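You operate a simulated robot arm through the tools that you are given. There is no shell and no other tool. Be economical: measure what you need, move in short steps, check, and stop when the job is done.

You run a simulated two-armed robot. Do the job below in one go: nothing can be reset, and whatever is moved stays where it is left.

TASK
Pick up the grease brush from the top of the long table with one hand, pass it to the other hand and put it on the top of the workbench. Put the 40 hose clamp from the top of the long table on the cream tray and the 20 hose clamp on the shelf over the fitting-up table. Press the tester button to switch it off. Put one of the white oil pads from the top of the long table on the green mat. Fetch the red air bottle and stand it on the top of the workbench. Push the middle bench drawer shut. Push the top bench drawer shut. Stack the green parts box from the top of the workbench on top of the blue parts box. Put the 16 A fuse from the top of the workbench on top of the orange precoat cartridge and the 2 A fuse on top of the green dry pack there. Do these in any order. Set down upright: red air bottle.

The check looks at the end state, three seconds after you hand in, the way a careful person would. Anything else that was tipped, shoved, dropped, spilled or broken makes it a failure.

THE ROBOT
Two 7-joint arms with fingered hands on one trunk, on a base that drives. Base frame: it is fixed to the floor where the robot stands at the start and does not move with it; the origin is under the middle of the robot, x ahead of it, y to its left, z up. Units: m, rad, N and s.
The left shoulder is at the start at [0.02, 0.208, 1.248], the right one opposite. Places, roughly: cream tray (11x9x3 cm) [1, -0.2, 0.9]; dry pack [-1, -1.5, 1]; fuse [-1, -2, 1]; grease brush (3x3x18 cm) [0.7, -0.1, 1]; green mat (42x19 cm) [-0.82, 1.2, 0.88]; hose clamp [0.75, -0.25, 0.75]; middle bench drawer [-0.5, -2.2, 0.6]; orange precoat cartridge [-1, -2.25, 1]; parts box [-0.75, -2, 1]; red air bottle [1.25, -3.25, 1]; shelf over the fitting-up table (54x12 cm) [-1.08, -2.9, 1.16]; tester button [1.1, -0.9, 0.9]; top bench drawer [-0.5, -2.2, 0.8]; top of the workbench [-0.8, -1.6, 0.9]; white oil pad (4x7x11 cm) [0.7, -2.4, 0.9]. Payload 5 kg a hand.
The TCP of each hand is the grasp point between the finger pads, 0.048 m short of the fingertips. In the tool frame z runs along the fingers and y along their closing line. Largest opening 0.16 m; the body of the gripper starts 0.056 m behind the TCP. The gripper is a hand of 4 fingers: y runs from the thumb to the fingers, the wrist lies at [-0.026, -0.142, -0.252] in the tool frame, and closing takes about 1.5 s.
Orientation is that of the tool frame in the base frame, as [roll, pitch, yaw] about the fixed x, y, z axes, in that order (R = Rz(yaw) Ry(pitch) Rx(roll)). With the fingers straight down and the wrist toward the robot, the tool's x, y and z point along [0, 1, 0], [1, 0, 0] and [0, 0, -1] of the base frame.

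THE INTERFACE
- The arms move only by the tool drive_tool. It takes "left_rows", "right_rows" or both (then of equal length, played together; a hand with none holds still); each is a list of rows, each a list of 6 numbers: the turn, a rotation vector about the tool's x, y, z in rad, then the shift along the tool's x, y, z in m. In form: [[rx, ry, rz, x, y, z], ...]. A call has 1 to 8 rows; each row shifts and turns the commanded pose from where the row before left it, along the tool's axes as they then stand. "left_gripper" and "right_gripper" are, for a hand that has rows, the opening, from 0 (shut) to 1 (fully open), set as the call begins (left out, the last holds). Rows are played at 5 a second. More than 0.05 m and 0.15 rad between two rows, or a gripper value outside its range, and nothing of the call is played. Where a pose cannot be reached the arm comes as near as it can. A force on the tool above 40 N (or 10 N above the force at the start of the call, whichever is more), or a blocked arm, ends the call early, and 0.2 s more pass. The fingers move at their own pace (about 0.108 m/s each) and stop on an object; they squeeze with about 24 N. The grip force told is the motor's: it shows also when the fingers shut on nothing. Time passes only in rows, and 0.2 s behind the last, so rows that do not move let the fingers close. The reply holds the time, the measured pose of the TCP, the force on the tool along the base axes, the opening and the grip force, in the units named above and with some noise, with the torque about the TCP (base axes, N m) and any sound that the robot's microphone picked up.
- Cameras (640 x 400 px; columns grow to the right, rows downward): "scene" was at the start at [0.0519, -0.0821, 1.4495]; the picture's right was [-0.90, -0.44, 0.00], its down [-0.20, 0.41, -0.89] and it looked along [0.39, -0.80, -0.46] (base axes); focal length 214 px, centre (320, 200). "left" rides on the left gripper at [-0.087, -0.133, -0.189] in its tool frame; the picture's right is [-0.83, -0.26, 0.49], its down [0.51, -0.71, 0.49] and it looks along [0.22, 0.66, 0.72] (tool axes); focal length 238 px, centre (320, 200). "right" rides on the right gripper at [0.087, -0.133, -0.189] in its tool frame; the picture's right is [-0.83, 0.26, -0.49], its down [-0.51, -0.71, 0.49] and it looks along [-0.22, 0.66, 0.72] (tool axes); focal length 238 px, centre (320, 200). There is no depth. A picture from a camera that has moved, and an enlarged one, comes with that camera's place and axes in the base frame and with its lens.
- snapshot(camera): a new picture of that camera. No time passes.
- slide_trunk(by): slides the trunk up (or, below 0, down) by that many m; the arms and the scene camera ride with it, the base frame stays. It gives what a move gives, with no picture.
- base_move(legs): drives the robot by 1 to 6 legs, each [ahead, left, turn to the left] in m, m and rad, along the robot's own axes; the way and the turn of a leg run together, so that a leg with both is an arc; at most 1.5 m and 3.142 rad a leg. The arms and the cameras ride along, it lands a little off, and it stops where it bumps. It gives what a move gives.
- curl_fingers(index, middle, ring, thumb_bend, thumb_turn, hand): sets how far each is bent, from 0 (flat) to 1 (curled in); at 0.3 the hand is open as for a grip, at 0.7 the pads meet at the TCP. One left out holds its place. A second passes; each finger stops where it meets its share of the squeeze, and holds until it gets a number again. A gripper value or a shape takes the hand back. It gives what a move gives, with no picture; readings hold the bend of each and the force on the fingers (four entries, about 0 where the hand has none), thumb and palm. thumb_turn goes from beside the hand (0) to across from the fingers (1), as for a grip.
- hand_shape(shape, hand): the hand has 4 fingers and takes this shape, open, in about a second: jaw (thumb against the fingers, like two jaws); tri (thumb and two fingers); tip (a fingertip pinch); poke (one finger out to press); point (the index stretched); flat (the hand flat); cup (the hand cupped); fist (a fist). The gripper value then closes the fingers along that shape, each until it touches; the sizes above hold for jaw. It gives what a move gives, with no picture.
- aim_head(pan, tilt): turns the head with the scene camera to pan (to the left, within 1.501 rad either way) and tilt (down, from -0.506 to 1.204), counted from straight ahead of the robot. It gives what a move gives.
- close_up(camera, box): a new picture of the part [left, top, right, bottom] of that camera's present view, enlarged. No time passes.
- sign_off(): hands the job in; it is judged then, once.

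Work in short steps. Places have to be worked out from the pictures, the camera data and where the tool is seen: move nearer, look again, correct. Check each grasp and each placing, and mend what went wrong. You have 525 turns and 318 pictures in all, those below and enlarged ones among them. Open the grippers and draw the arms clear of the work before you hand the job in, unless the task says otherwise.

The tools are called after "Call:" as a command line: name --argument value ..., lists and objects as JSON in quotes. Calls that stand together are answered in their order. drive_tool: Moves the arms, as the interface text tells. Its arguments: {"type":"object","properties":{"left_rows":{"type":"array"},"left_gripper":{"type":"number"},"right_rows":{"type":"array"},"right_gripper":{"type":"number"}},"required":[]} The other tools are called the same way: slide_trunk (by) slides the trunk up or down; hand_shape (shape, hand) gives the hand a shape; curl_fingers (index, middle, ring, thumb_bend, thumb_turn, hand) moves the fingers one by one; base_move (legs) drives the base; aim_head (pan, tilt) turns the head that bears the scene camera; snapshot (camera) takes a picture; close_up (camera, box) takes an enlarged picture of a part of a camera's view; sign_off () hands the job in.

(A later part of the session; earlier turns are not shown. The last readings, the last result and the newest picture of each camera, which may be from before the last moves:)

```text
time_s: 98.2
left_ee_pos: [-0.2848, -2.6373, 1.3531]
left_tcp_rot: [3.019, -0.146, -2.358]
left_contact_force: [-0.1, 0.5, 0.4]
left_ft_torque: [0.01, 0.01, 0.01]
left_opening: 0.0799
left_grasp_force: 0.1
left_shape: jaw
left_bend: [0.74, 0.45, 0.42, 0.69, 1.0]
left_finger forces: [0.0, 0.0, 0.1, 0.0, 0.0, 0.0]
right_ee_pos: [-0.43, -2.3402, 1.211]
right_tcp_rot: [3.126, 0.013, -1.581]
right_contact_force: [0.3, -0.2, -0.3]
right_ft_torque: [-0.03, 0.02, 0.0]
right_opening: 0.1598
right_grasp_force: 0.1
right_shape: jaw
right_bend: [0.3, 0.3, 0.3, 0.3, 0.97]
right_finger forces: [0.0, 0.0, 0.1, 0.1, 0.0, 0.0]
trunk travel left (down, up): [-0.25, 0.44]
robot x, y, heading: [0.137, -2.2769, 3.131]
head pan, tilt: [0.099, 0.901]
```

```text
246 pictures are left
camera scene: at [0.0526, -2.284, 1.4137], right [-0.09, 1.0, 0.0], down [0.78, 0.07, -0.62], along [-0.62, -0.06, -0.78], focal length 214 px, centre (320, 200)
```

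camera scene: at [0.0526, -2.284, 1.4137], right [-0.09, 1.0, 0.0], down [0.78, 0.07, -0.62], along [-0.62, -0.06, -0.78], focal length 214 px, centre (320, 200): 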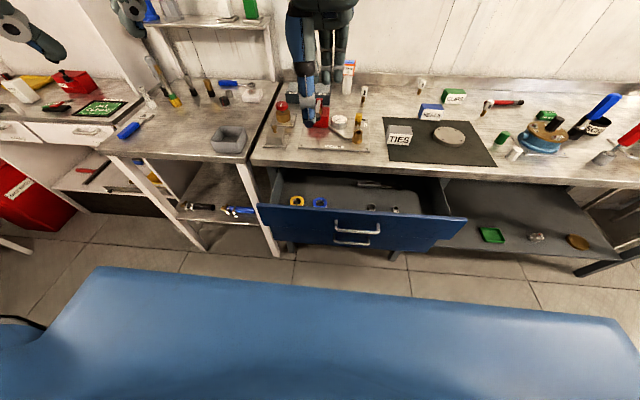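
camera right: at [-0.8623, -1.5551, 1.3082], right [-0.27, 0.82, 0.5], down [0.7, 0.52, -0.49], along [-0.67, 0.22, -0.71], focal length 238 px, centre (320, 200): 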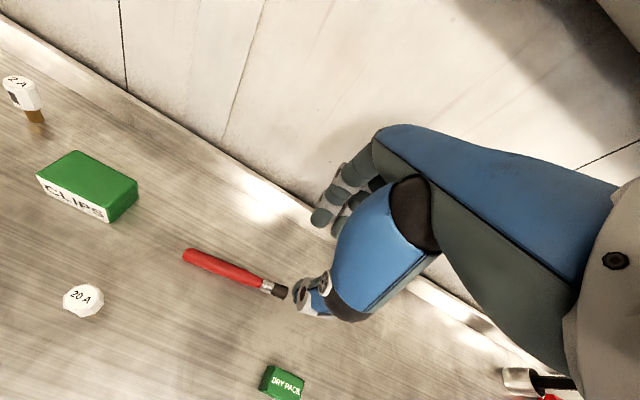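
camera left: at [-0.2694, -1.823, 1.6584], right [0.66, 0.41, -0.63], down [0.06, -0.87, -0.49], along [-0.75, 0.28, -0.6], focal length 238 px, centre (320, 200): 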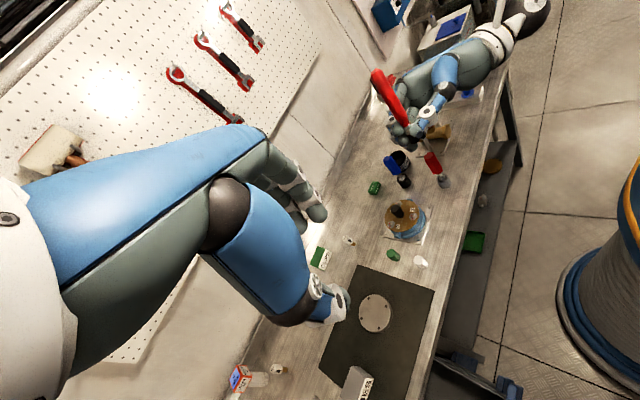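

Drawer front is at x≈−0.345, y −1.86…−2.53, handle at z≈0.78; the middle handle at z≈0.65. Get a zoom, and tilt the right hand forward with fingers shut as a pusher while backing the base 6 cm.

Call:
close_up --camera "scene" --box '[240, 150, 500, 280]'

Call:
drive_tool --right_rows '[[-0.145, 0, 0, -0.024, 0, 0], [-0.145, 0, 0, -0.024, 0, 0], [-0.145, 0, 0, -0.024, 0, 0], [-0.145, 0, 0, -0.024, 0, 0], [-0.145, 0, 0, -0.024, 0, 0], [-0.145, 0, 0, -0.024, 0, 0]]' --right_gripper 0

Call:
base_move --legs '[[-0.06, 0, 0]]'

```text
2.46 times, centred on (370, 215) of scene
camera zoom: at [0.0526, -2.284, 1.4137], right [-0.09, 1.0, 0.0], down [0.78, 0.07, -0.62], along [-0.62, -0.06, -0.78], focal length 528 px, centre (197, 163)
```

zoom: 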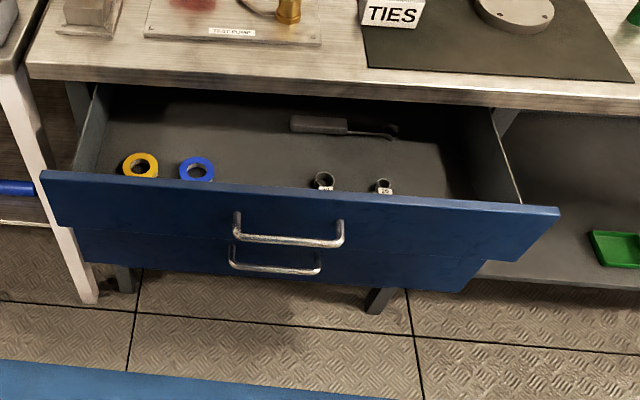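

```text
time_s: 99.6
left_ee_pos: [-0.2866, -2.6373, 1.352]
left_tcp_rot: [3.02, -0.146, -2.356]
left_contact_force: [-1.5, -0.6, -0.1]
left_ft_torque: [0.13, -0.08, -0.05]
left_opening: 0.0799
left_grasp_force: 0.0
left_shape: jaw
left_bend: [0.74, 0.45, 0.42, 0.69, 1.0]
left_finger forces: [0.1, 0.0, 0.1, 0.0, 0.1, 0.1]
right_ee_pos: [-0.4402, -2.2057, 1.2119]
right_tcp_rot: [2.256, 0.013, -1.578]
right_contact_force: [-1.1, 0.5, 0.5]
right_ft_torque: [0.04, -0.09, -0.05]
right_opening: 0.0002
right_grasp_force: 23.2
right_shape: jaw
right_bend: [0.7, 0.7, 0.7, 0.61, 1.0]
right_finger forces: [0.0, 0.1, 0.0, 0.0, 0.0, 0.0]
right hand out of reach, approached as far as the arm can: row 6
trunk travel left (down, up): [-0.25, 0.44]
robot x, y, heading: [0.1379, -2.2774, 3.132]
head pan, tilt: [0.099, 0.901]
```

```text
time_s: 100.6
left_ee_pos: [-0.2209, -2.6378, 1.3539]
left_tcp_rot: [3.02, -0.15, -2.357]
left_contact_force: [2.6, 0.0, 0.5]
left_ft_torque: [0.02, 0.25, 0.02]
left_opening: 0.08
left_grasp_force: 0.0
left_shape: jaw
left_bend: [0.74, 0.45, 0.42, 0.69, 1.0]
left_finger forces: [0.1, 0.0, 0.0, 0.0, 0.0, 0.0]
right_ee_pos: [-0.3765, -2.2034, 1.2137]
right_tcp_rot: [2.255, 0.014, -1.581]
right_contact_force: [1.4, -1.0, 0.6]
right_ft_torque: [0.02, -0.02, -0.04]
right_opening: 0.0001
right_grasp_force: 24.6
right_shape: jaw
right_bend: [0.7, 0.7, 0.7, 0.61, 1.0]
right_finger forces: [0.0, 0.1, 0.1, 0.0, 0.0, 0.0]
trunk travel left (down, up): [-0.25, 0.44]
robot x, y, heading: [0.1995, -2.2798, 3.133]
head pan, tilt: [0.099, 0.901]
```

Move the pusher back in front of the drawer and then down.

Call:
drive_tool --right_rows '[[0, 0, 0, 0, -0.026, -0.031], [0, 0, 0, 0, -0.026, -0.031], [0, 0, 0, 0, -0.026, -0.031]]'

Call:
slide_trunk --by -0.2

Call:
snapshot --camera "scene"

```text
time_s: 101.4
left_ee_pos: [-0.2226, -2.6395, 1.3527]
left_tcp_rot: [3.018, -0.147, -2.356]
left_contact_force: [0.8, -0.4, -1.2]
left_ft_torque: [0.09, 0.06, -0.02]
left_opening: 0.0798
left_grasp_force: 0.2
left_shape: jaw
left_bend: [0.74, 0.45, 0.42, 0.69, 1.0]
left_finger forces: [0.1, 0.0, 0.0, 0.1, 0.1, 0.0]
right_ee_pos: [-0.3169, -2.2705, 1.2152]
right_tcp_rot: [2.257, 0.016, -1.584]
right_contact_force: [1.3, 0.0, 0.0]
right_ft_torque: [0.06, 0.04, -0.08]
right_opening: 0.0
right_grasp_force: 23.7
right_shape: jaw
right_bend: [0.7, 0.7, 0.7, 0.61, 1.0]
right_finger forces: [0.0, 0.0, 0.0, 0.0, 0.0, 0.0]
right hand out of reach, approached as far as the arm can: row 1, 2, 3
trunk travel left (down, up): [-0.25, 0.44]
robot x, y, heading: [0.2008, -2.2748, 3.135]
head pan, tilt: [0.099, 0.901]
```

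```text
time_s: 103.5
left_ee_pos: [-0.2233, -2.6382, 1.1535]
left_tcp_rot: [3.02, -0.15, -2.356]
left_contact_force: [0.1, 0.7, -0.7]
left_ft_torque: [-0.05, 0.04, -0.02]
left_opening: 0.0793
left_grasp_force: 0.0
left_shape: jaw
left_bend: [0.74, 0.45, 0.42, 0.69, 1.0]
left_finger forces: [0.0, 0.0, 0.0, 0.0, 0.0, 0.0]
right_ee_pos: [-0.3181, -2.2688, 1.0156]
right_tcp_rot: [2.256, 0.013, -1.583]
right_contact_force: [1.2, -0.1, 0.1]
right_ft_torque: [0.0, 0.0, 0.05]
right_opening: 0.0001
right_grasp_force: 23.8
right_shape: jaw
right_bend: [0.7, 0.7, 0.7, 0.61, 1.0]
right_finger forces: [0.0, 0.0, 0.0, 0.0, 0.0, 0.0]
trunk travel left (down, up): [-0.05, 0.64]
robot x, y, heading: [0.2002, -2.2773, 3.132]
head pan, tilt: [0.099, 0.901]
```

```text
244 pictures are left
camera scene: at [0.1139, -2.2846, 1.2139], right [-0.09, 1.0, 0.0], down [0.78, 0.07, -0.62], along [-0.62, -0.06, -0.78], focal length 214 px, centre (320, 200)
```

scene: 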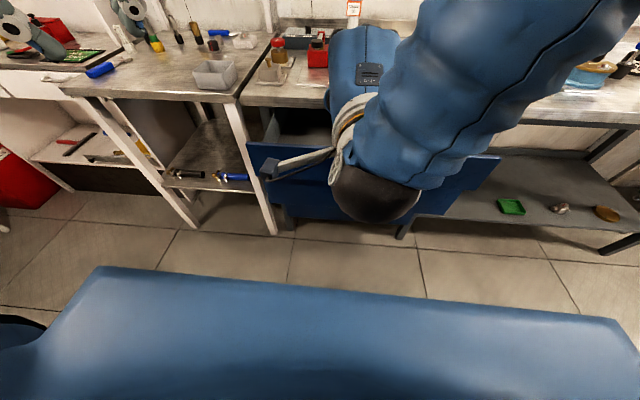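

The arm is folded near its limit; with the shoulder higher it has more room. Raise the trunk, then lower the hand in front of the drawer.

Call:
slide_trunk --by 0.3

Call:
drive_tool --right_rows '[[0, 0, 0, -0.02, -0.036, 0.027], [0, 0, 0, -0.02, -0.036, 0.027], [0, 0, 0, -0.02, -0.036, 0.027], [0, 0, 0, -0.01, -0.042, 0.01], [0, 0, 0, 0, -0.048, 0], [0, 0, 0, 0, -0.048, 0], [0, 0, 0, 0, -0.048, 0]]'

Call:
snapshot --camera "scene"

```text
time_s: 106.5
left_ee_pos: [-0.2235, -2.6377, 1.452]
left_tcp_rot: [3.021, -0.146, -2.358]
left_contact_force: [-0.5, 1.1, 0.7]
left_ft_torque: [0.0, 0.0, 0.0]
left_opening: 0.0797
left_grasp_force: 0.0
left_shape: jaw
left_bend: [0.74, 0.45, 0.42, 0.69, 1.0]
left_finger forces: [0.0, 0.0, 0.0, 0.1, 0.0, 0.0]
right_ee_pos: [-0.3168, -2.2692, 1.3141]
right_tcp_rot: [2.259, 0.014, -1.584]
right_contact_force: [0.3, -0.7, 0.3]
right_ft_torque: [0.0, 0.0, -0.02]
right_opening: 0.0
right_grasp_force: 24.2
right_shape: jaw
right_bend: [0.7, 0.7, 0.7, 0.61, 1.0]
right_finger forces: [0.1, 0.0, 0.0, 0.0, 0.0, 0.0]
trunk travel left (down, up): [-0.35, 0.34]
robot x, y, heading: [0.1992, -2.2766, 3.134]
head pan, tilt: [0.099, 0.901]
```

```text
time_s: 108.1
left_ee_pos: [-0.2239, -2.6382, 1.4526]
left_tcp_rot: [3.021, -0.147, -2.358]
left_contact_force: [0.2, 0.9, -1.0]
left_ft_torque: [0.03, 0.0, -0.01]
left_opening: 0.0798
left_grasp_force: 0.1
left_shape: jaw
left_bend: [0.74, 0.45, 0.42, 0.69, 1.0]
left_finger forces: [0.0, 0.1, 0.0, 0.0, 0.0, 0.0]
right_ee_pos: [-0.3195, -2.2529, 1.0718]
right_tcp_rot: [2.268, 0.019, -1.58]
right_contact_force: [-0.2, 0.3, -0.9]
right_ft_torque: [0.0, 0.01, -0.01]
right_opening: 0.0001
right_grasp_force: 24.3
right_shape: jaw
right_bend: [0.7, 0.7, 0.7, 0.61, 1.0]
right_finger forces: [0.0, 0.0, 0.0, 0.0, 0.0, 0.1]
right hand out of reach, approached as far as the arm can: row 1, 2, 4, 5, 6, 7
trunk travel left (down, up): [-0.35, 0.34]
robot x, y, heading: [0.1988, -2.2793, 3.139]
head pan, tilt: [0.099, 0.901]
```

```text
243 pictures are left
camera scene: at [0.1135, -2.2851, 1.5137], right [-0.09, 1.0, 0.0], down [0.78, 0.07, -0.62], along [-0.62, -0.06, -0.78], focal length 214 px, centre (320, 200)
```

scene: 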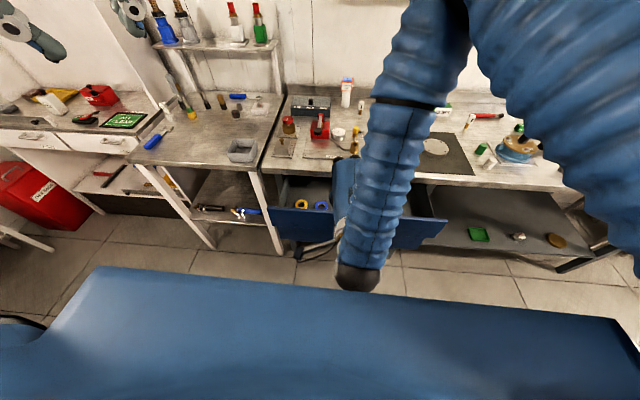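

Facing the drawers squarely the arm is too folded. Instead I'll stand further along the corridor facing −y and push sideways. Raise the hand, reposition and turn.

Call:
drive_tool --right_rows '[[0, 0, 0, 0, 0.036, -0.027], [0, 0, 0, 0, 0.036, -0.027], [0, 0, 0, 0, 0.036, -0.027], [0, 0, 0, 0, 0.036, -0.027]]'

Call:
base_move --legs '[[0.12, 0, 0], [0, -0.8, 0], [0, 0, 1.57]]'

Call:
aim_head --pan -0.5 --tilt 0.7

Call:
snapshot --camera "scene"

```text
time_s: 109.1
left_ee_pos: [-0.2219, -2.6378, 1.4529]
left_tcp_rot: [3.018, -0.148, -2.357]
left_contact_force: [0.8, 0.2, -0.1]
left_ft_torque: [-0.06, 0.08, 0.03]
left_opening: 0.0796
left_grasp_force: 0.1
left_shape: jaw
left_bend: [0.74, 0.45, 0.42, 0.69, 1.0]
left_finger forces: [0.1, 0.0, 0.1, 0.1, 0.0, 0.0]
right_ee_pos: [-0.327, -2.2544, 1.2524]
right_tcp_rot: [2.26, 0.015, -1.585]
right_contact_force: [0.8, 0.2, -0.4]
right_ft_torque: [-0.01, 0.05, 0.02]
right_opening: 0.0001
right_grasp_force: 24.4
right_shape: jaw
right_bend: [0.7, 0.7, 0.7, 0.61, 1.0]
right_finger forces: [0.0, 0.1, 0.0, 0.0, 0.0, 0.0]
trunk travel left (down, up): [-0.35, 0.34]
robot x, y, heading: [0.1995, -2.2783, 3.133]
head pan, tilt: [0.099, 0.901]
```

```text
time_s: 118.3
left_ee_pos: [0.4561, -1.8563, 1.4527]
left_tcp_rot: [3.021, -0.146, -0.783]
left_contact_force: [0.2, 0.0, 0.5]
left_ft_torque: [0.0, 0.01, 0.02]
left_opening: 0.0798
left_grasp_force: 0.1
left_shape: jaw
left_bend: [0.74, 0.45, 0.42, 0.69, 1.0]
left_finger forces: [0.1, 0.0, 0.1, 0.0, 0.0, 0.1]
right_ee_pos: [0.0728, -1.9626, 1.2517]
right_tcp_rot: [2.256, 0.014, -0.01]
right_contact_force: [0.8, -0.1, 1.0]
right_ft_torque: [0.04, 0.01, 0.01]
right_opening: 0.0
right_grasp_force: 23.7
right_shape: jaw
right_bend: [0.7, 0.7, 0.7, 0.61, 1.0]
right_finger forces: [0.1, 0.0, 0.0, 0.0, 0.1, 0.0]
trunk travel left (down, up): [-0.35, 0.34]
robot x, y, heading: [0.0939, -1.4377, -1.581]
head pan, tilt: [0.099, 0.901]
```

```text
time_s: 119.3
left_ee_pos: [0.4543, -1.8556, 1.4535]
left_tcp_rot: [3.02, -0.146, -0.786]
left_contact_force: [1.1, 0.0, 0.2]
left_ft_torque: [0.02, -0.02, 0.0]
left_opening: 0.0799
left_grasp_force: 0.0
left_shape: jaw
left_bend: [0.74, 0.45, 0.42, 0.69, 1.0]
left_finger forces: [0.0, 0.0, 0.0, 0.0, 0.0, 0.0]
right_ee_pos: [0.0717, -1.9624, 1.2511]
right_tcp_rot: [2.257, 0.014, -0.011]
right_contact_force: [1.0, 0.3, -0.1]
right_ft_torque: [0.01, 0.0, -0.01]
right_opening: 0.0
right_grasp_force: 23.9
right_shape: jaw
right_bend: [0.7, 0.7, 0.7, 0.61, 1.0]
right_finger forces: [0.1, 0.1, 0.0, 0.0, 0.1, 0.0]
trunk travel left (down, up): [-0.35, 0.34]
robot x, y, heading: [0.0908, -1.4339, -1.57]
head pan, tilt: [-0.499, 0.7]
```

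```text
242 pictures are left
camera scene: at [0.0535, -1.5196, 1.5298], right [-0.88, 0.48, 0.0], down [0.31, 0.56, -0.76], along [-0.37, -0.67, -0.64], focal length 214 px, centre (320, 200)
```

scene: 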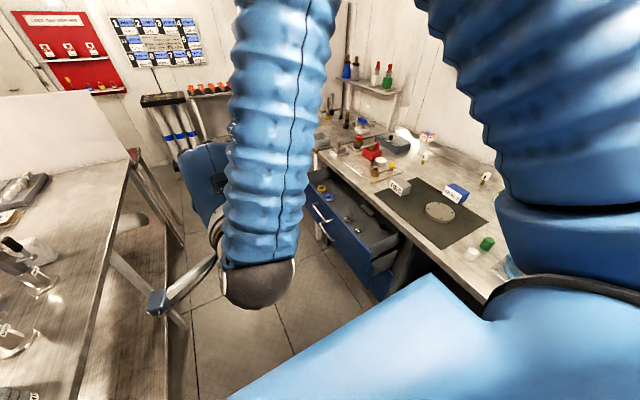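

Lower the trunk 0.1 and reorient the right hand so the fist points toward −x and down.

Call:
drive_tool --right_rows '[[0.145, 0, 0, 0, 0, 0], [0.145, 0, 0, 0, 0, 0], [0.145, 0, 0, 0, 0, 0], [0.145, 0, 0, 0, 0, 0], [0.145, 0, 0, 0, 0, 0], [0.145, 0, 0, 0, 0, 0]]'

Call:
drive_tool --right_rows '[[0, -0.145, 0, 0, 0.03, 0], [0, -0.145, 0, 0, 0.03, 0], [0, -0.145, 0, 0, 0.03, 0], [0, -0.145, 0, 0, 0.03, 0], [0, -0.145, 0, 0, 0.03, 0], [0, -0.145, 0, 0, 0.03, 0], [0, 0, 0, 0, 0.045, 0]]'

Call:
slide_trunk --by -0.1

Call:
snapshot --camera "right"

```text
time_s: 120.7
left_ee_pos: [0.4551, -1.856, 1.452]
left_tcp_rot: [3.019, -0.147, -0.783]
left_contact_force: [0.8, -0.3, 1.2]
left_ft_torque: [-0.01, 0.03, 0.01]
left_opening: 0.0799
left_grasp_force: 0.2
left_shape: jaw
left_bend: [0.74, 0.45, 0.42, 0.69, 1.0]
left_finger forces: [0.0, 0.0, 0.1, 0.0, 0.0, 0.0]
right_ee_pos: [0.0722, -1.9624, 1.252]
right_tcp_rot: [3.129, 0.01, -0.01]
right_contact_force: [1.1, 0.1, -0.3]
right_ft_torque: [-0.06, -0.04, 0.01]
right_opening: 0.0001
right_grasp_force: 24.6
right_shape: jaw
right_bend: [0.7, 0.7, 0.7, 0.61, 1.0]
right_finger forces: [0.0, 0.1, 0.0, 0.0, 0.0, 0.0]
trunk travel left (down, up): [-0.35, 0.34]
robot x, y, heading: [0.0936, -1.4331, -1.578]
head pan, tilt: [-0.499, 0.7]
```

```text
time_s: 122.3
left_ee_pos: [0.4537, -1.8579, 1.4529]
left_tcp_rot: [3.019, -0.147, -0.784]
left_contact_force: [-0.8, -1.1, -0.8]
left_ft_torque: [0.12, -0.05, -0.01]
left_opening: 0.0798
left_grasp_force: 0.1
left_shape: jaw
left_bend: [0.74, 0.45, 0.42, 0.69, 1.0]
left_finger forces: [0.1, 0.1, 0.1, 0.0, 0.0, 0.0]
right_ee_pos: [0.0692, -2.1865, 1.2523]
right_tcp_rot: [3.124, 0.884, -0.025]
right_contact_force: [-0.5, -0.1, -0.3]
right_ft_torque: [0.02, -0.02, 0.03]
right_opening: 0.0
right_grasp_force: 24.4
right_shape: jaw
right_bend: [0.7, 0.7, 0.7, 0.61, 1.0]
right_finger forces: [0.0, 0.0, 0.0, 0.0, 0.0, 0.0]
trunk travel left (down, up): [-0.35, 0.34]
robot x, y, heading: [0.0935, -1.4368, -1.577]
head pan, tilt: [-0.499, 0.7]
```

```text
time_s: 123.7
left_ee_pos: [0.4372, -1.8814, 1.3502]
left_tcp_rot: [3.029, -0.149, -0.814]
left_contact_force: [-0.1, 1.4, 0.0]
left_ft_torque: [-0.02, 0.03, 0.03]
left_opening: 0.08
left_grasp_force: 0.0
left_shape: jaw
left_bend: [0.74, 0.45, 0.42, 0.69, 1.0]
left_finger forces: [0.0, 0.0, 0.0, 0.0, 0.0, 0.0]
right_ee_pos: [0.0457, -2.1983, 1.1454]
right_tcp_rot: [3.132, 0.878, -0.046]
right_contact_force: [-0.7, -0.6, 0.9]
right_ft_torque: [0.18, -0.03, -0.1]
right_opening: 0.0
right_grasp_force: 23.9
right_shape: jaw
right_bend: [0.7, 0.7, 0.7, 0.61, 1.0]
right_finger forces: [0.0, 0.0, 0.0, 0.1, 0.0, 0.0]
trunk travel left (down, up): [-0.25, 0.44]
robot x, y, heading: [0.0979, -1.4376, -1.61]
head pan, tilt: [-0.499, 0.7]
```

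```text
241 pictures are left
camera right: at [0.251, -2.0737, 1.1992], right [-0.17, -0.25, 0.95], down [-0.67, 0.74, 0.07], along [-0.72, -0.63, -0.29], focal length 238 px, centre (320, 200)
```

right: 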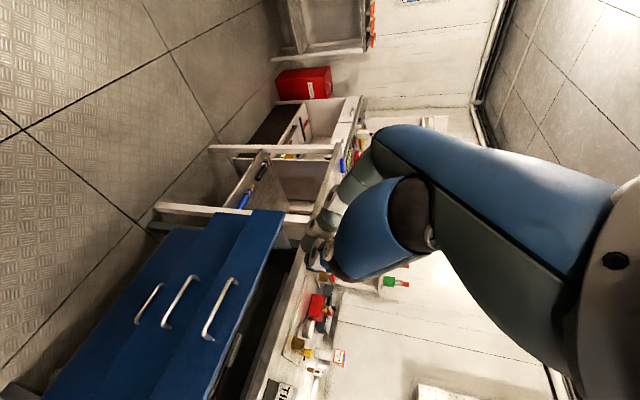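

Three drawers visible; top and middle are open. The base yawed slightly while the trunk went down—check what the left arm is near.

Call:
aim_head --pan 0.9 --tilt 0.6

Call:
snapshot --camera "scene"

Call:
snapshot --camera "left"

```text
time_s: 125.2
left_ee_pos: [0.4387, -1.8817, 1.351]
left_tcp_rot: [3.029, -0.146, -0.818]
left_contact_force: [-0.3, 1.0, 0.0]
left_ft_torque: [-0.02, -0.09, 0.05]
left_opening: 0.0803
left_grasp_force: 0.0
left_shape: jaw
left_bend: [0.74, 0.45, 0.42, 0.69, 1.0]
left_finger forces: [0.0, 0.0, 0.0, 0.0, 0.1, 0.0]
right_ee_pos: [0.0447, -2.1963, 1.1462]
right_tcp_rot: [3.131, 0.879, -0.051]
right_contact_force: [0.2, -0.6, -0.6]
right_ft_torque: [0.06, 0.08, -0.08]
right_opening: 0.0
right_grasp_force: 24.2
right_shape: jaw
right_bend: [0.7, 0.7, 0.7, 0.61, 1.0]
right_finger forces: [0.2, 0.0, 0.0, 0.0, 0.0, 0.0]
trunk travel left (down, up): [-0.25, 0.44]
robot x, y, heading: [0.1003, -1.4376, -1.609]
head pan, tilt: [0.901, 0.6]
```

```text
240 pictures are left
camera scene: at [0.1577, -1.5181, 1.4382], right [-0.65, -0.76, -0.01], down [-0.42, 0.38, -0.82], along [0.63, -0.53, -0.57], focal length 214 px, centre (320, 200)
```

scene: 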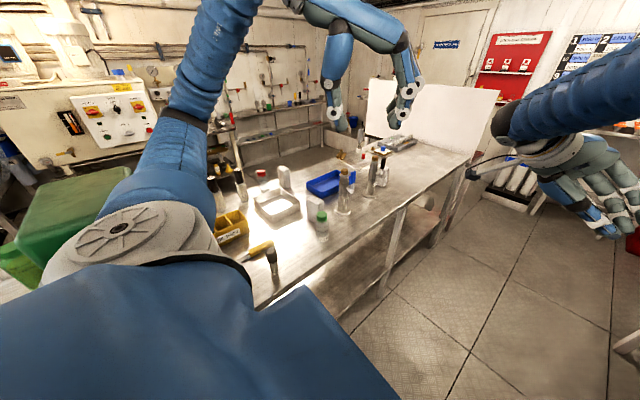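

```text
239 pictures are left
camera left: at [0.4728, -1.6954, 1.5091], right [-0.37, 0.69, -0.63], down [0.87, 0.02, -0.49], along [-0.32, -0.73, -0.61], focal length 238 px, centre (320, 200)
```

left: 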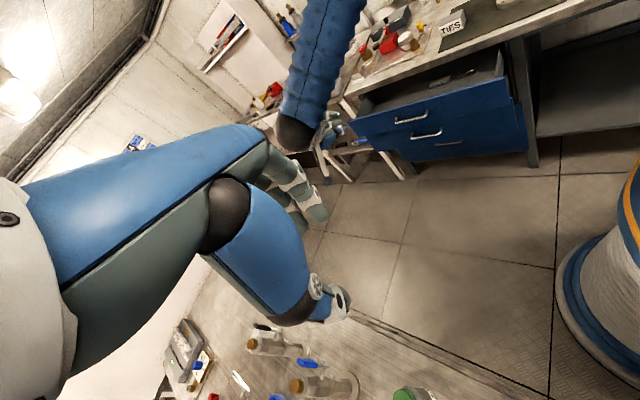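

The left elbow may have touched the green-lidded box. Raise the trunk again, shift right, and inspect the box.

Call:
slide_trunk --by 0.1

Call:
base_move --legs '[[0, -0.12, 0.03]]'

Call:
aim_head --pan 1.45 --tilt 0.6

Call:
snapshot --camera "scene"

```text
time_s: 126.5
left_ee_pos: [0.4548, -1.8575, 1.4521]
left_tcp_rot: [3.022, -0.146, -0.784]
left_contact_force: [-0.2, -1.1, -1.4]
left_ft_torque: [0.13, -0.01, -0.03]
left_opening: 0.0798
left_grasp_force: 0.1
left_shape: jaw
left_bend: [0.74, 0.45, 0.42, 0.69, 1.0]
left_finger forces: [0.0, 0.0, 0.0, 0.1, 0.0, 0.0]
right_ee_pos: [0.0708, -2.1862, 1.2522]
right_tcp_rot: [3.122, 0.885, -0.025]
right_contact_force: [0.3, -0.3, -0.7]
right_ft_torque: [0.02, 0.03, -0.04]
right_opening: 0.0
right_grasp_force: 23.9
right_shape: jaw
right_bend: [0.7, 0.7, 0.7, 0.61, 1.0]
right_finger forces: [0.1, 0.0, 0.0, 0.0, 0.0, 0.0]
trunk travel left (down, up): [-0.35, 0.34]
robot x, y, heading: [0.0917, -1.4329, -1.576]
head pan, tilt: [0.901, 0.6]
```

```text
time_s: 127.8
left_ee_pos: [0.3433, -1.8464, 1.4527]
left_tcp_rot: [3.02, -0.147, -0.754]
left_contact_force: [-0.9, 0.5, -0.2]
left_ft_torque: [-0.01, -0.09, 0.03]
left_opening: 0.08
left_grasp_force: 0.1
left_shape: jaw
left_bend: [0.74, 0.45, 0.42, 0.69, 1.0]
left_finger forces: [0.0, 0.0, 0.1, 0.0, 0.0, 0.0]
right_ee_pos: [-0.0304, -2.1872, 1.2531]
right_tcp_rot: [3.12, 0.883, 0.003]
right_contact_force: [0.3, -0.6, -0.4]
right_ft_torque: [-0.02, -0.05, 0.0]
right_opening: 0.0001
right_grasp_force: 24.8
right_shape: jaw
right_bend: [0.7, 0.7, 0.7, 0.61, 1.0]
right_finger forces: [0.1, 0.0, 0.1, 0.0, 0.0, 0.0]
trunk travel left (down, up): [-0.35, 0.34]
robot x, y, heading: [-0.0313, -1.4341, -1.546]
head pan, tilt: [0.901, 0.6]
```

```text
time_s: 128.8
left_ee_pos: [0.3432, -1.8473, 1.4531]
left_tcp_rot: [3.02, -0.146, -0.753]
left_contact_force: [0.6, -0.3, -0.5]
left_ft_torque: [0.01, 0.0, -0.01]
left_opening: 0.08
left_grasp_force: 0.1
left_shape: jaw
left_bend: [0.74, 0.45, 0.42, 0.69, 1.0]
left_finger forces: [0.0, 0.1, 0.1, 0.1, 0.0, 0.0]
right_ee_pos: [-0.0315, -2.1866, 1.2518]
right_tcp_rot: [3.12, 0.885, 0.001]
right_contact_force: [-0.5, 0.3, -0.2]
right_ft_torque: [0.0, 0.01, -0.02]
right_opening: 0.0
right_grasp_force: 24.0
right_shape: jaw
right_bend: [0.7, 0.7, 0.7, 0.61, 1.0]
right_finger forces: [0.0, 0.0, 0.0, 0.0, 0.0, 0.0]
trunk travel left (down, up): [-0.35, 0.34]
robot x, y, heading: [-0.0316, -1.4368, -1.547]
head pan, tilt: [1.45, 0.6]
```

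```text
238 pictures are left
camera scene: at [0.0594, -1.455, 1.5385], right [-0.1, -1.0, 0.0], down [-0.56, 0.06, -0.82], along [0.82, -0.08, -0.57], focal length 214 px, centre (320, 200)
```

scene: 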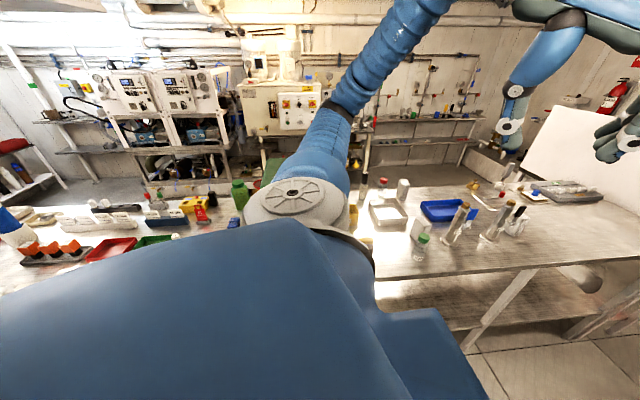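

The box is hidden behind my own shoulder; I'll inspect later from another spot. Continue: lower the right fist in front of the drawers.

Call:
drive_tool --right_rows '[[0, 0, 0, 0.0385, 0, 0.031], [0, 0, 0, 0.0385, 0, 0.031], [0, 0, 0, 0.0385, 0, 0.031], [0, 0, 0, 0.0385, 0, 0.031], [0, 0, 0, 0.0385, 0, 0.031], [0, 0, 0, 0.0385, 0, 0.031], [0, 0, 0, 0.0385, 0, 0.031], [0, 0, 0, 0.0385, 0, 0.031]]'

Call:
aim_head --pan -0.5 --tilt 0.8

Call:
snapshot --camera "scene"

Call:
snapshot --camera "right"

```text
time_s: 130.6
left_ee_pos: [0.3436, -1.8476, 1.4515]
left_tcp_rot: [3.018, -0.148, -0.753]
left_contact_force: [-0.2, -0.7, 0.3]
left_ft_torque: [0.07, 0.03, -0.03]
left_opening: 0.0798
left_grasp_force: 0.0
left_shape: jaw
left_bend: [0.74, 0.45, 0.42, 0.69, 1.0]
left_finger forces: [0.0, 0.0, 0.0, 0.0, 0.0, 0.0]
right_ee_pos: [-0.0263, -2.1965, 0.8583]
right_tcp_rot: [3.116, 0.885, -0.001]
right_contact_force: [0.2, -1.4, 1.6]
right_ft_torque: [0.26, -0.15, -0.14]
right_opening: 0.0
right_grasp_force: 24.0
right_shape: jaw
right_bend: [0.7, 0.7, 0.7, 0.61, 1.0]
right_finger forces: [0.0, 0.0, 0.0, 0.1, 0.0, 0.1]
trunk travel left (down, up): [-0.35, 0.34]
robot x, y, heading: [-0.0332, -1.4379, -1.549]
head pan, tilt: [1.45, 0.6]
```

```text
time_s: 132.4
left_ee_pos: [0.3444, -1.8464, 1.4519]
left_tcp_rot: [3.02, -0.147, -0.753]
left_contact_force: [-0.4, 0.5, -1.1]
left_ft_torque: [0.03, -0.01, 0.0]
left_opening: 0.0797
left_grasp_force: 0.2
left_shape: jaw
left_bend: [0.74, 0.45, 0.42, 0.69, 1.0]
left_finger forces: [0.0, 0.1, 0.0, 0.0, 0.0, 0.0]
right_ee_pos: [-0.0262, -2.1935, 0.859]
right_tcp_rot: [3.119, 0.885, 0.001]
right_contact_force: [0.0, 0.7, 0.9]
right_ft_torque: [0.0, -0.02, -0.05]
right_opening: 0.0
right_grasp_force: 23.5
right_shape: jaw
right_bend: [0.7, 0.7, 0.7, 0.61, 1.0]
right_finger forces: [0.0, 0.0, 0.0, 0.0, 0.0, 0.0]
trunk travel left (down, up): [-0.35, 0.34]
robot x, y, heading: [-0.028, -1.4374, -1.547]
head pan, tilt: [-0.499, 0.799]
```

```text
237 pictures are left
camera scene: at [-0.0656, -1.5182, 1.5216], right [-0.89, 0.46, 0.0], down [0.33, 0.64, -0.7], along [-0.32, -0.62, -0.72], focal length 214 px, centre (320, 200)
```

scene: 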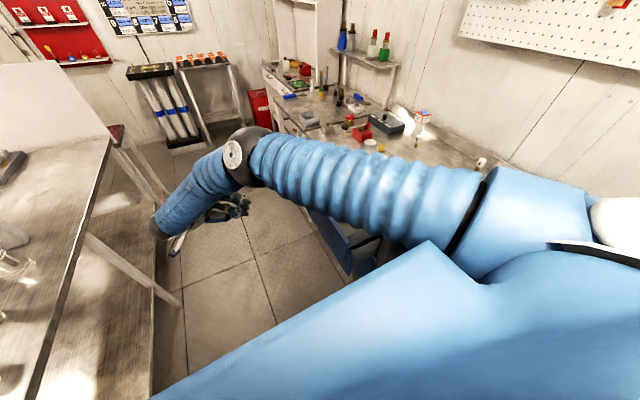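

```text
236 pictures are left
camera right: at [0.1722, -2.0576, 0.9094], right [-0.15, -0.25, 0.96], down [-0.71, 0.7, 0.07], along [-0.68, -0.67, -0.28], focal length 238 px, centre (320, 200)
```

right: 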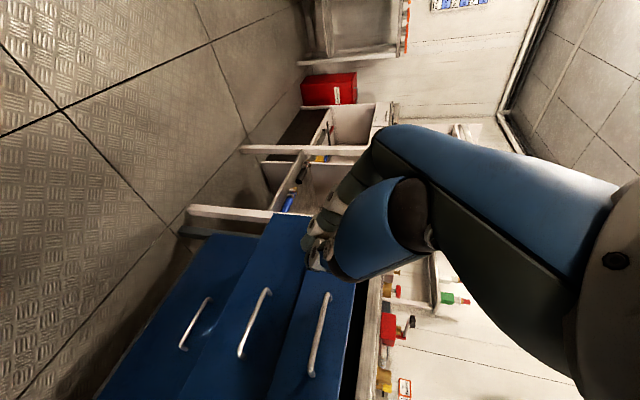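

Top handle ≈(−0.32,−2.18,0.80), middle ≈(−0.345,−2.18,0.645). Approach the top drawer handle.

Call:
drive_tool --right_rows '[[0, 0, 0, -0.026, 0, 0.0425], [0, 0, 0, -0.026, 0, 0.0425], [0, 0, 0, -0.026, 0, 0.0425], [0, 0, 0, -0.026, 0, 0.0425]]'

Call:
snapshot --camera "right"

```text
time_s: 133.4
left_ee_pos: [0.3424, -1.8469, 1.4536]
left_tcp_rot: [3.02, -0.148, -0.754]
left_contact_force: [-0.2, -0.3, -0.6]
left_ft_torque: [0.03, -0.07, 0.02]
left_opening: 0.08
left_grasp_force: 0.0
left_shape: jaw
left_bend: [0.74, 0.45, 0.42, 0.69, 1.0]
left_finger forces: [0.0, 0.0, 0.1, 0.1, 0.1, 0.0]
right_ee_pos: [-0.2255, -2.1947, 0.8339]
right_tcp_rot: [3.119, 0.882, 0.004]
right_contact_force: [1.1, 0.0, 0.3]
right_ft_torque: [-0.01, 0.09, 0.05]
right_opening: 0.0
right_grasp_force: 24.0
right_shape: jaw
right_bend: [0.7, 0.7, 0.7, 0.61, 1.0]
right_finger forces: [0.0, 0.0, 0.0, 0.1, 0.0, 0.0]
trunk travel left (down, up): [-0.35, 0.34]
robot x, y, heading: [-0.0302, -1.4359, -1.548]
head pan, tilt: [-0.499, 0.799]
```

```text
235 pictures are left
camera right: at [-0.0264, -2.0577, 0.8849], right [-0.15, -0.25, 0.96], down [-0.71, 0.7, 0.07], along [-0.68, -0.67, -0.28], focal length 238 px, centre (320, 200)
```

right: 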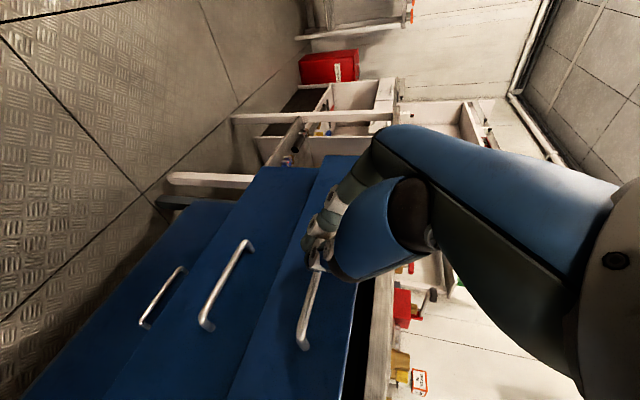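

Fist is in front of the handle. Push toward −x.

Call:
drive_tool --right_rows '[[0, 0, 0, -0.0255, 0, 0.031], [0, 0, 0, -0.0255, 0, 0.031], [0, 0, 0, -0.0255, 0, 0.031], [0, 0, 0, -0.0255, 0, 0.031]]'

Call:
snapshot --camera "right"

```text
time_s: 134.4
left_ee_pos: [0.3425, -1.8467, 1.4538]
left_tcp_rot: [3.021, -0.15, -0.753]
left_contact_force: [-0.4, 0.1, 0.2]
left_ft_torque: [0.01, -0.12, 0.01]
left_opening: 0.0799
left_grasp_force: 0.1
left_shape: jaw
left_bend: [0.74, 0.45, 0.42, 0.69, 1.0]
left_finger forces: [0.0, 0.0, 0.0, 0.1, 0.0, 0.0]
right_ee_pos: [-0.3866, -2.199, 0.833]
right_tcp_rot: [3.122, 0.884, 0.003]
right_contact_force: [0.5, 0.3, -1.1]
right_ft_torque: [0.02, 0.16, -0.04]
right_opening: 0.0
right_grasp_force: 23.5
right_shape: jaw
right_bend: [0.7, 0.7, 0.7, 0.62, 1.0]
right_finger forces: [0.0, 0.0, 0.0, 0.1, 0.1, 0.0]
trunk travel left (down, up): [-0.35, 0.34]
robot x, y, heading: [-0.0317, -1.4322, -1.543]
head pan, tilt: [-0.499, 0.799]
```

```text
234 pictures are left
camera right: at [-0.1894, -2.0616, 0.8854], right [-0.15, -0.25, 0.96], down [-0.71, 0.7, 0.07], along [-0.68, -0.67, -0.28], focal length 238 px, centre (320, 200)
```

right: 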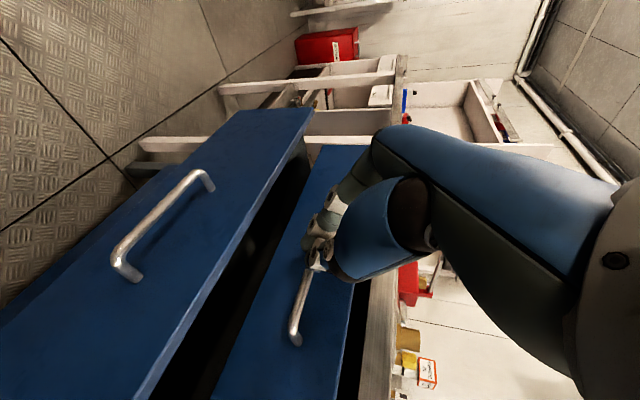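

The drawer slides easily. Continue pushing until it stops.

Call:
drive_tool --right_rows '[[0, 0, 0, -0.019, 0, 0.023], [0, 0, 0, -0.019, 0, 0.023], [0, 0, 0, -0.013, 0, 0.0155], [0, 0, 0, -0.013, 0, 0.0155]]'

Call:
snapshot --camera "right"

```text
time_s: 135.5
left_ee_pos: [0.345, -1.8444, 1.4523]
left_tcp_rot: [3.02, -0.148, -0.746]
left_contact_force: [-1.1, 0.2, 0.3]
left_ft_torque: [0.01, -0.17, 0.04]
left_opening: 0.08
left_grasp_force: 0.0
left_shape: jaw
left_bend: [0.74, 0.45, 0.42, 0.69, 1.0]
left_finger forces: [0.0, 0.0, 0.1, 0.0, 0.0, 0.0]
right_ee_pos: [-0.4682, -2.206, 0.8317]
right_tcp_rot: [3.12, 0.876, 0.024]
right_contact_force: [13.7, -0.5, 2.8]
right_ft_torque: [0.04, 0.63, 0.31]
right_opening: 0.0002
right_grasp_force: 24.1
right_shape: jaw
right_bend: [0.7, 0.7, 0.7, 0.62, 1.0]
right_finger forces: [0.1, 0.0, 13.4, 0.0, 0.1, 0.0]
trunk travel left (down, up): [-0.35, 0.34]
robot x, y, heading: [-0.0341, -1.4375, -1.548]
head pan, tilt: [-0.499, 0.799]
stopped in row 4 (right hand): the force on the tool passed its limit at 47 N (the readings are from after the stop); the commanded pose is now the measured one
```

```text
233 pictures are left
camera right: at [-0.2723, -2.0657, 0.8846], right [-0.15, -0.25, 0.96], down [-0.73, 0.68, 0.07], along [-0.67, -0.69, -0.29], focal length 238 px, centre (320, 200)
```

right: 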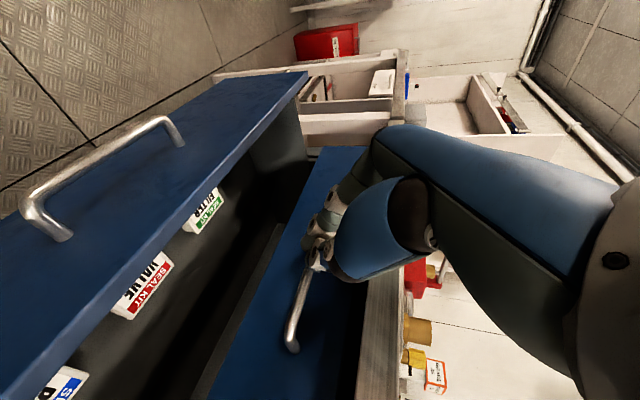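

Top drawer stopped (47 N), looks shut. Back off, go down for the middle drawer.

Call:
drive_tool --right_rows '[[0, 0, 0, 0.031, 0, -0.038], [0, 0, 0, 0.031, 0, -0.038], [0, 0, 0, 0.031, 0, -0.038], [0, 0, 0, 0.031, 0, -0.038], [0, 0, 0, 0.031, 0, -0.038]]'

Call:
drive_tool --right_rows '[[0, 0, 0, 0.031, 0, 0.025], [0, 0, 0, 0.031, 0, 0.025], [0, 0, 0, 0.031, 0, 0.025], [0, 0, 0, 0.031, 0, 0.025]]'

Call:
snapshot --camera "right"

```text
time_s: 136.7
left_ee_pos: [0.3456, -1.8453, 1.4534]
left_tcp_rot: [3.018, -0.147, -0.749]
left_contact_force: [1.0, 0.5, -0.3]
left_ft_torque: [0.0, 0.1, -0.01]
left_opening: 0.0797
left_grasp_force: 0.2
left_shape: jaw
left_bend: [0.74, 0.45, 0.42, 0.69, 1.0]
left_finger forces: [0.1, 0.0, 0.0, 0.0, 0.1, 0.0]
right_ee_pos: [-0.2286, -2.1989, 0.8351]
right_tcp_rot: [3.12, 0.881, 0.015]
right_contact_force: [-1.5, -0.5, 0.8]
right_ft_torque: [0.0, -0.14, -0.05]
right_opening: 0.0
right_grasp_force: 24.5
right_shape: jaw
right_bend: [0.7, 0.7, 0.7, 0.62, 1.0]
right_finger forces: [0.0, 0.0, 0.0, 0.0, 0.0, 0.0]
trunk travel left (down, up): [-0.35, 0.34]
robot x, y, heading: [-0.0315, -1.4378, -1.544]
head pan, tilt: [-0.499, 0.799]
```

```text
time_s: 137.7
left_ee_pos: [0.3446, -1.845, 1.4521]
left_tcp_rot: [3.019, -0.146, -0.75]
left_contact_force: [-0.8, -1.1, 0.7]
left_ft_torque: [0.05, -0.05, -0.01]
left_opening: 0.0799
left_grasp_force: 0.0
left_shape: jaw
left_bend: [0.74, 0.45, 0.42, 0.69, 1.0]
left_finger forces: [0.1, 0.0, 0.1, 0.1, 0.0, 0.0]
right_ee_pos: [-0.2246, -2.1985, 0.6712]
right_tcp_rot: [3.119, 0.878, 0.018]
right_contact_force: [0.6, -1.4, 1.2]
right_ft_torque: [0.22, -0.12, -0.12]
right_opening: 0.0
right_grasp_force: 24.2
right_shape: jaw
right_bend: [0.7, 0.7, 0.7, 0.62, 1.0]
right_finger forces: [0.1, 0.1, 0.0, 0.1, 0.0, 0.0]
trunk travel left (down, up): [-0.35, 0.34]
robot x, y, heading: [-0.0281, -1.4367, -1.545]
head pan, tilt: [-0.499, 0.799]
```

```text
232 pictures are left
camera right: at [-0.0289, -2.0599, 0.7249], right [-0.15, -0.25, 0.96], down [-0.73, 0.69, 0.07], along [-0.67, -0.68, -0.28], focal length 238 px, centre (320, 200)
```

right: 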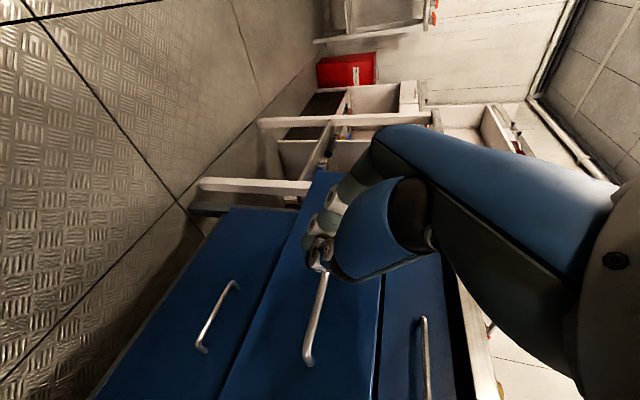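

Aligned with the middle drawer. Push.

Call:
drive_tool --right_rows '[[0, 0, 0, -0.0255, 0, 0.031], [0, 0, 0, -0.0255, 0, 0.031], [0, 0, 0, -0.0255, 0, 0.031], [0, 0, 0, -0.0255, 0, 0.031], [0, 0, 0, -0.019, 0, 0.023], [0, 0, 0, -0.013, 0, 0.0155], [0, 0, 0, -0.013, 0, 0.0155], [0, 0, 0, -0.013, 0, 0.0155]]'

Call:
snapshot --camera "right"

```text
time_s: 139.5
left_ee_pos: [0.3448, -1.845, 1.4522]
left_tcp_rot: [3.02, -0.149, -0.75]
left_contact_force: [-0.9, -0.1, 1.3]
left_ft_torque: [-0.01, -0.05, 0.02]
left_opening: 0.0799
left_grasp_force: 0.1
left_shape: jaw
left_bend: [0.74, 0.45, 0.42, 0.69, 1.0]
left_finger forces: [0.1, 0.0, 0.0, 0.1, 0.1, 0.0]
right_ee_pos: [-0.4774, -2.2062, 0.6736]
right_tcp_rot: [3.124, 0.876, 0.021]
right_contact_force: [0.7, 0.0, -0.6]
right_ft_torque: [0.02, 0.1, -0.05]
right_opening: 0.0001
right_grasp_force: 24.5
right_shape: jaw
right_bend: [0.7, 0.7, 0.7, 0.62, 1.0]
right_finger forces: [0.1, 0.1, 0.1, 0.0, 0.1, 0.1]
trunk travel left (down, up): [-0.35, 0.34]
robot x, y, heading: [-0.0265, -1.4355, -1.545]
head pan, tilt: [-0.499, 0.799]
```

```text
231 pictures are left
camera right: at [-0.2802, -2.0668, 0.7266], right [-0.15, -0.25, 0.96], down [-0.72, 0.69, 0.07], along [-0.67, -0.68, -0.29], focal length 238 px, centre (320, 200)
```

right: 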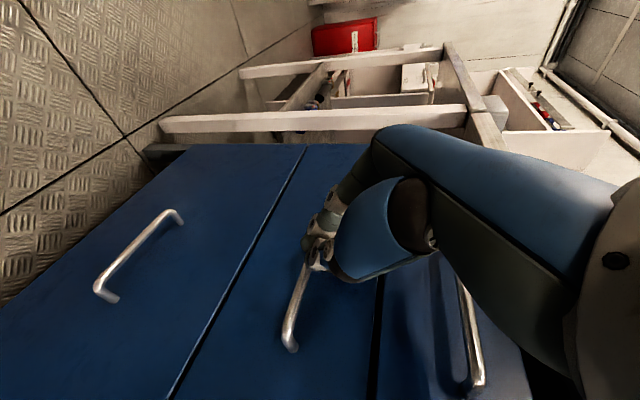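

Nearly flush. Push a bit more until it stops.

Call:
drive_tool --right_rows '[[0, 0, 0, -0.0065, 0, 0.008], [0, 0, 0, -0.0065, 0, 0.008], [0, 0, 0, -0.0065, 0, 0.008], [0, 0, 0, -0.0065, 0, 0.008]]'

Call:
snapshot --camera "right"

```text
time_s: 140.1
left_ee_pos: [0.3452, -1.8437, 1.4528]
left_tcp_rot: [3.021, -0.146, -0.746]
left_contact_force: [-2.4, -0.9, 0.2]
left_ft_torque: [0.1, -0.18, -0.01]
left_opening: 0.0798
left_grasp_force: 0.1
left_shape: jaw
left_bend: [0.74, 0.45, 0.42, 0.69, 1.0]
left_finger forces: [0.0, 0.0, 0.0, 0.1, 0.1, 0.0]
right_ee_pos: [-0.4793, -2.2117, 0.6728]
right_tcp_rot: [3.116, 0.866, 0.028]
right_contact_force: [12.8, 5.6, 12.0]
right_ft_torque: [0.4, 0.12, -0.44]
right_opening: 0.0
right_grasp_force: 24.1
right_shape: jaw
right_bend: [0.7, 0.7, 0.7, 0.62, 1.0]
right_finger forces: [0.0, 0.1, 0.0, 0.1, 0.0, 0.1]
trunk travel left (down, up): [-0.35, 0.34]
robot x, y, heading: [-0.0325, -1.4313, -1.54]
head pan, tilt: [-0.499, 0.799]
stopped in row 2 (right hand): the force on the tool passed its limit at 51 N (the readings are from after the stop); the commanded pose is now the measured one
```

```text
230 pictures are left
camera right: at [-0.2853, -2.07, 0.7279], right [-0.16, -0.25, 0.95], down [-0.73, 0.68, 0.06], along [-0.66, -0.69, -0.29], focal length 238 px, centre (320, 200)
```

right: 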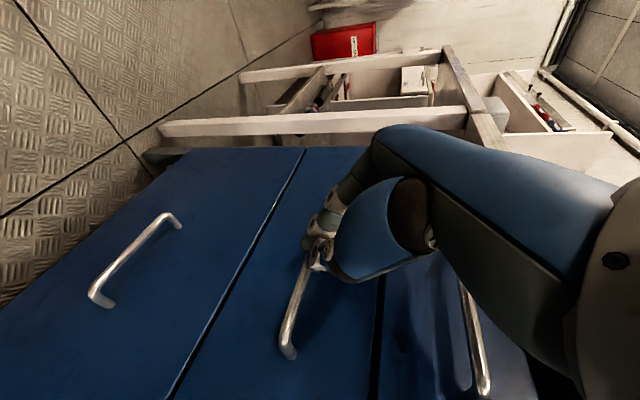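

Stopped again; verify by backing off and viewing both drawers.

Call:
drive_tool --right_rows '[[0, 0, 0, 0.031, 0, -0.038], [0, 0, 0, 0.031, 0, -0.038], [0, 0, 0, 0.031, 0, -0.038], [0, 0, 0, 0.031, 0, -0.038], [0, 0, 0, 0.031, 0, -0.038], [0, 0, 0, 0.031, 0, -0.038]]'

Call:
snapshot --camera "right"

Call:
close_up --camera "left" --box '[330, 20, 600, 190]'

```text
time_s: 141.5
left_ee_pos: [0.3491, -1.8435, 1.4528]
left_tcp_rot: [3.018, -0.147, -0.747]
left_contact_force: [1.3, -0.3, -0.9]
left_ft_torque: [-0.05, 0.08, -0.02]
left_opening: 0.0799
left_grasp_force: 0.0
left_shape: jaw
left_bend: [0.74, 0.45, 0.42, 0.69, 1.0]
left_finger forces: [0.0, 0.0, 0.0, 0.1, 0.1, 0.0]
right_ee_pos: [-0.1893, -2.1951, 0.6755]
right_tcp_rot: [3.116, 0.87, 0.021]
right_contact_force: [-2.3, -0.9, 0.2]
right_ft_torque: [0.07, -0.18, -0.02]
right_opening: 0.0
right_grasp_force: 24.0
right_shape: jaw
right_bend: [0.7, 0.7, 0.7, 0.62, 1.0]
right_finger forces: [0.1, 0.0, 0.0, 0.0, 0.0, 0.1]
trunk travel left (down, up): [-0.35, 0.34]
robot x, y, heading: [-0.029, -1.4358, -1.542]
head pan, tilt: [-0.499, 0.799]
```

```text
229 pictures are left
camera right: at [0.0048, -2.0546, 0.7294], right [-0.15, -0.25, 0.96], down [-0.73, 0.68, 0.06], along [-0.67, -0.69, -0.29], focal length 238 px, centre (320, 200)
```

right: 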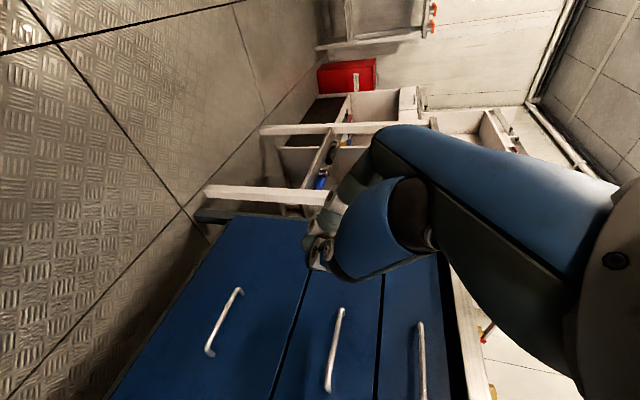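

```text
2.35 times, centred on (465, 105) of left
camera zoom: at [0.3711, -1.6544, 1.6085], right [-0.42, 0.65, -0.63], down [0.87, 0.08, -0.49], along [-0.28, -0.75, -0.6], focal length 561 px, centre (-21, 424)
```

zoom: 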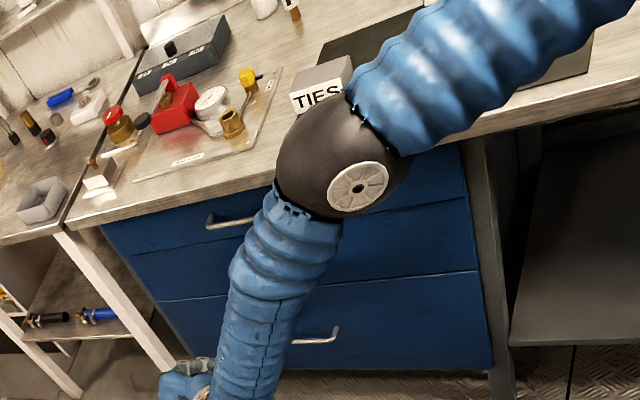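

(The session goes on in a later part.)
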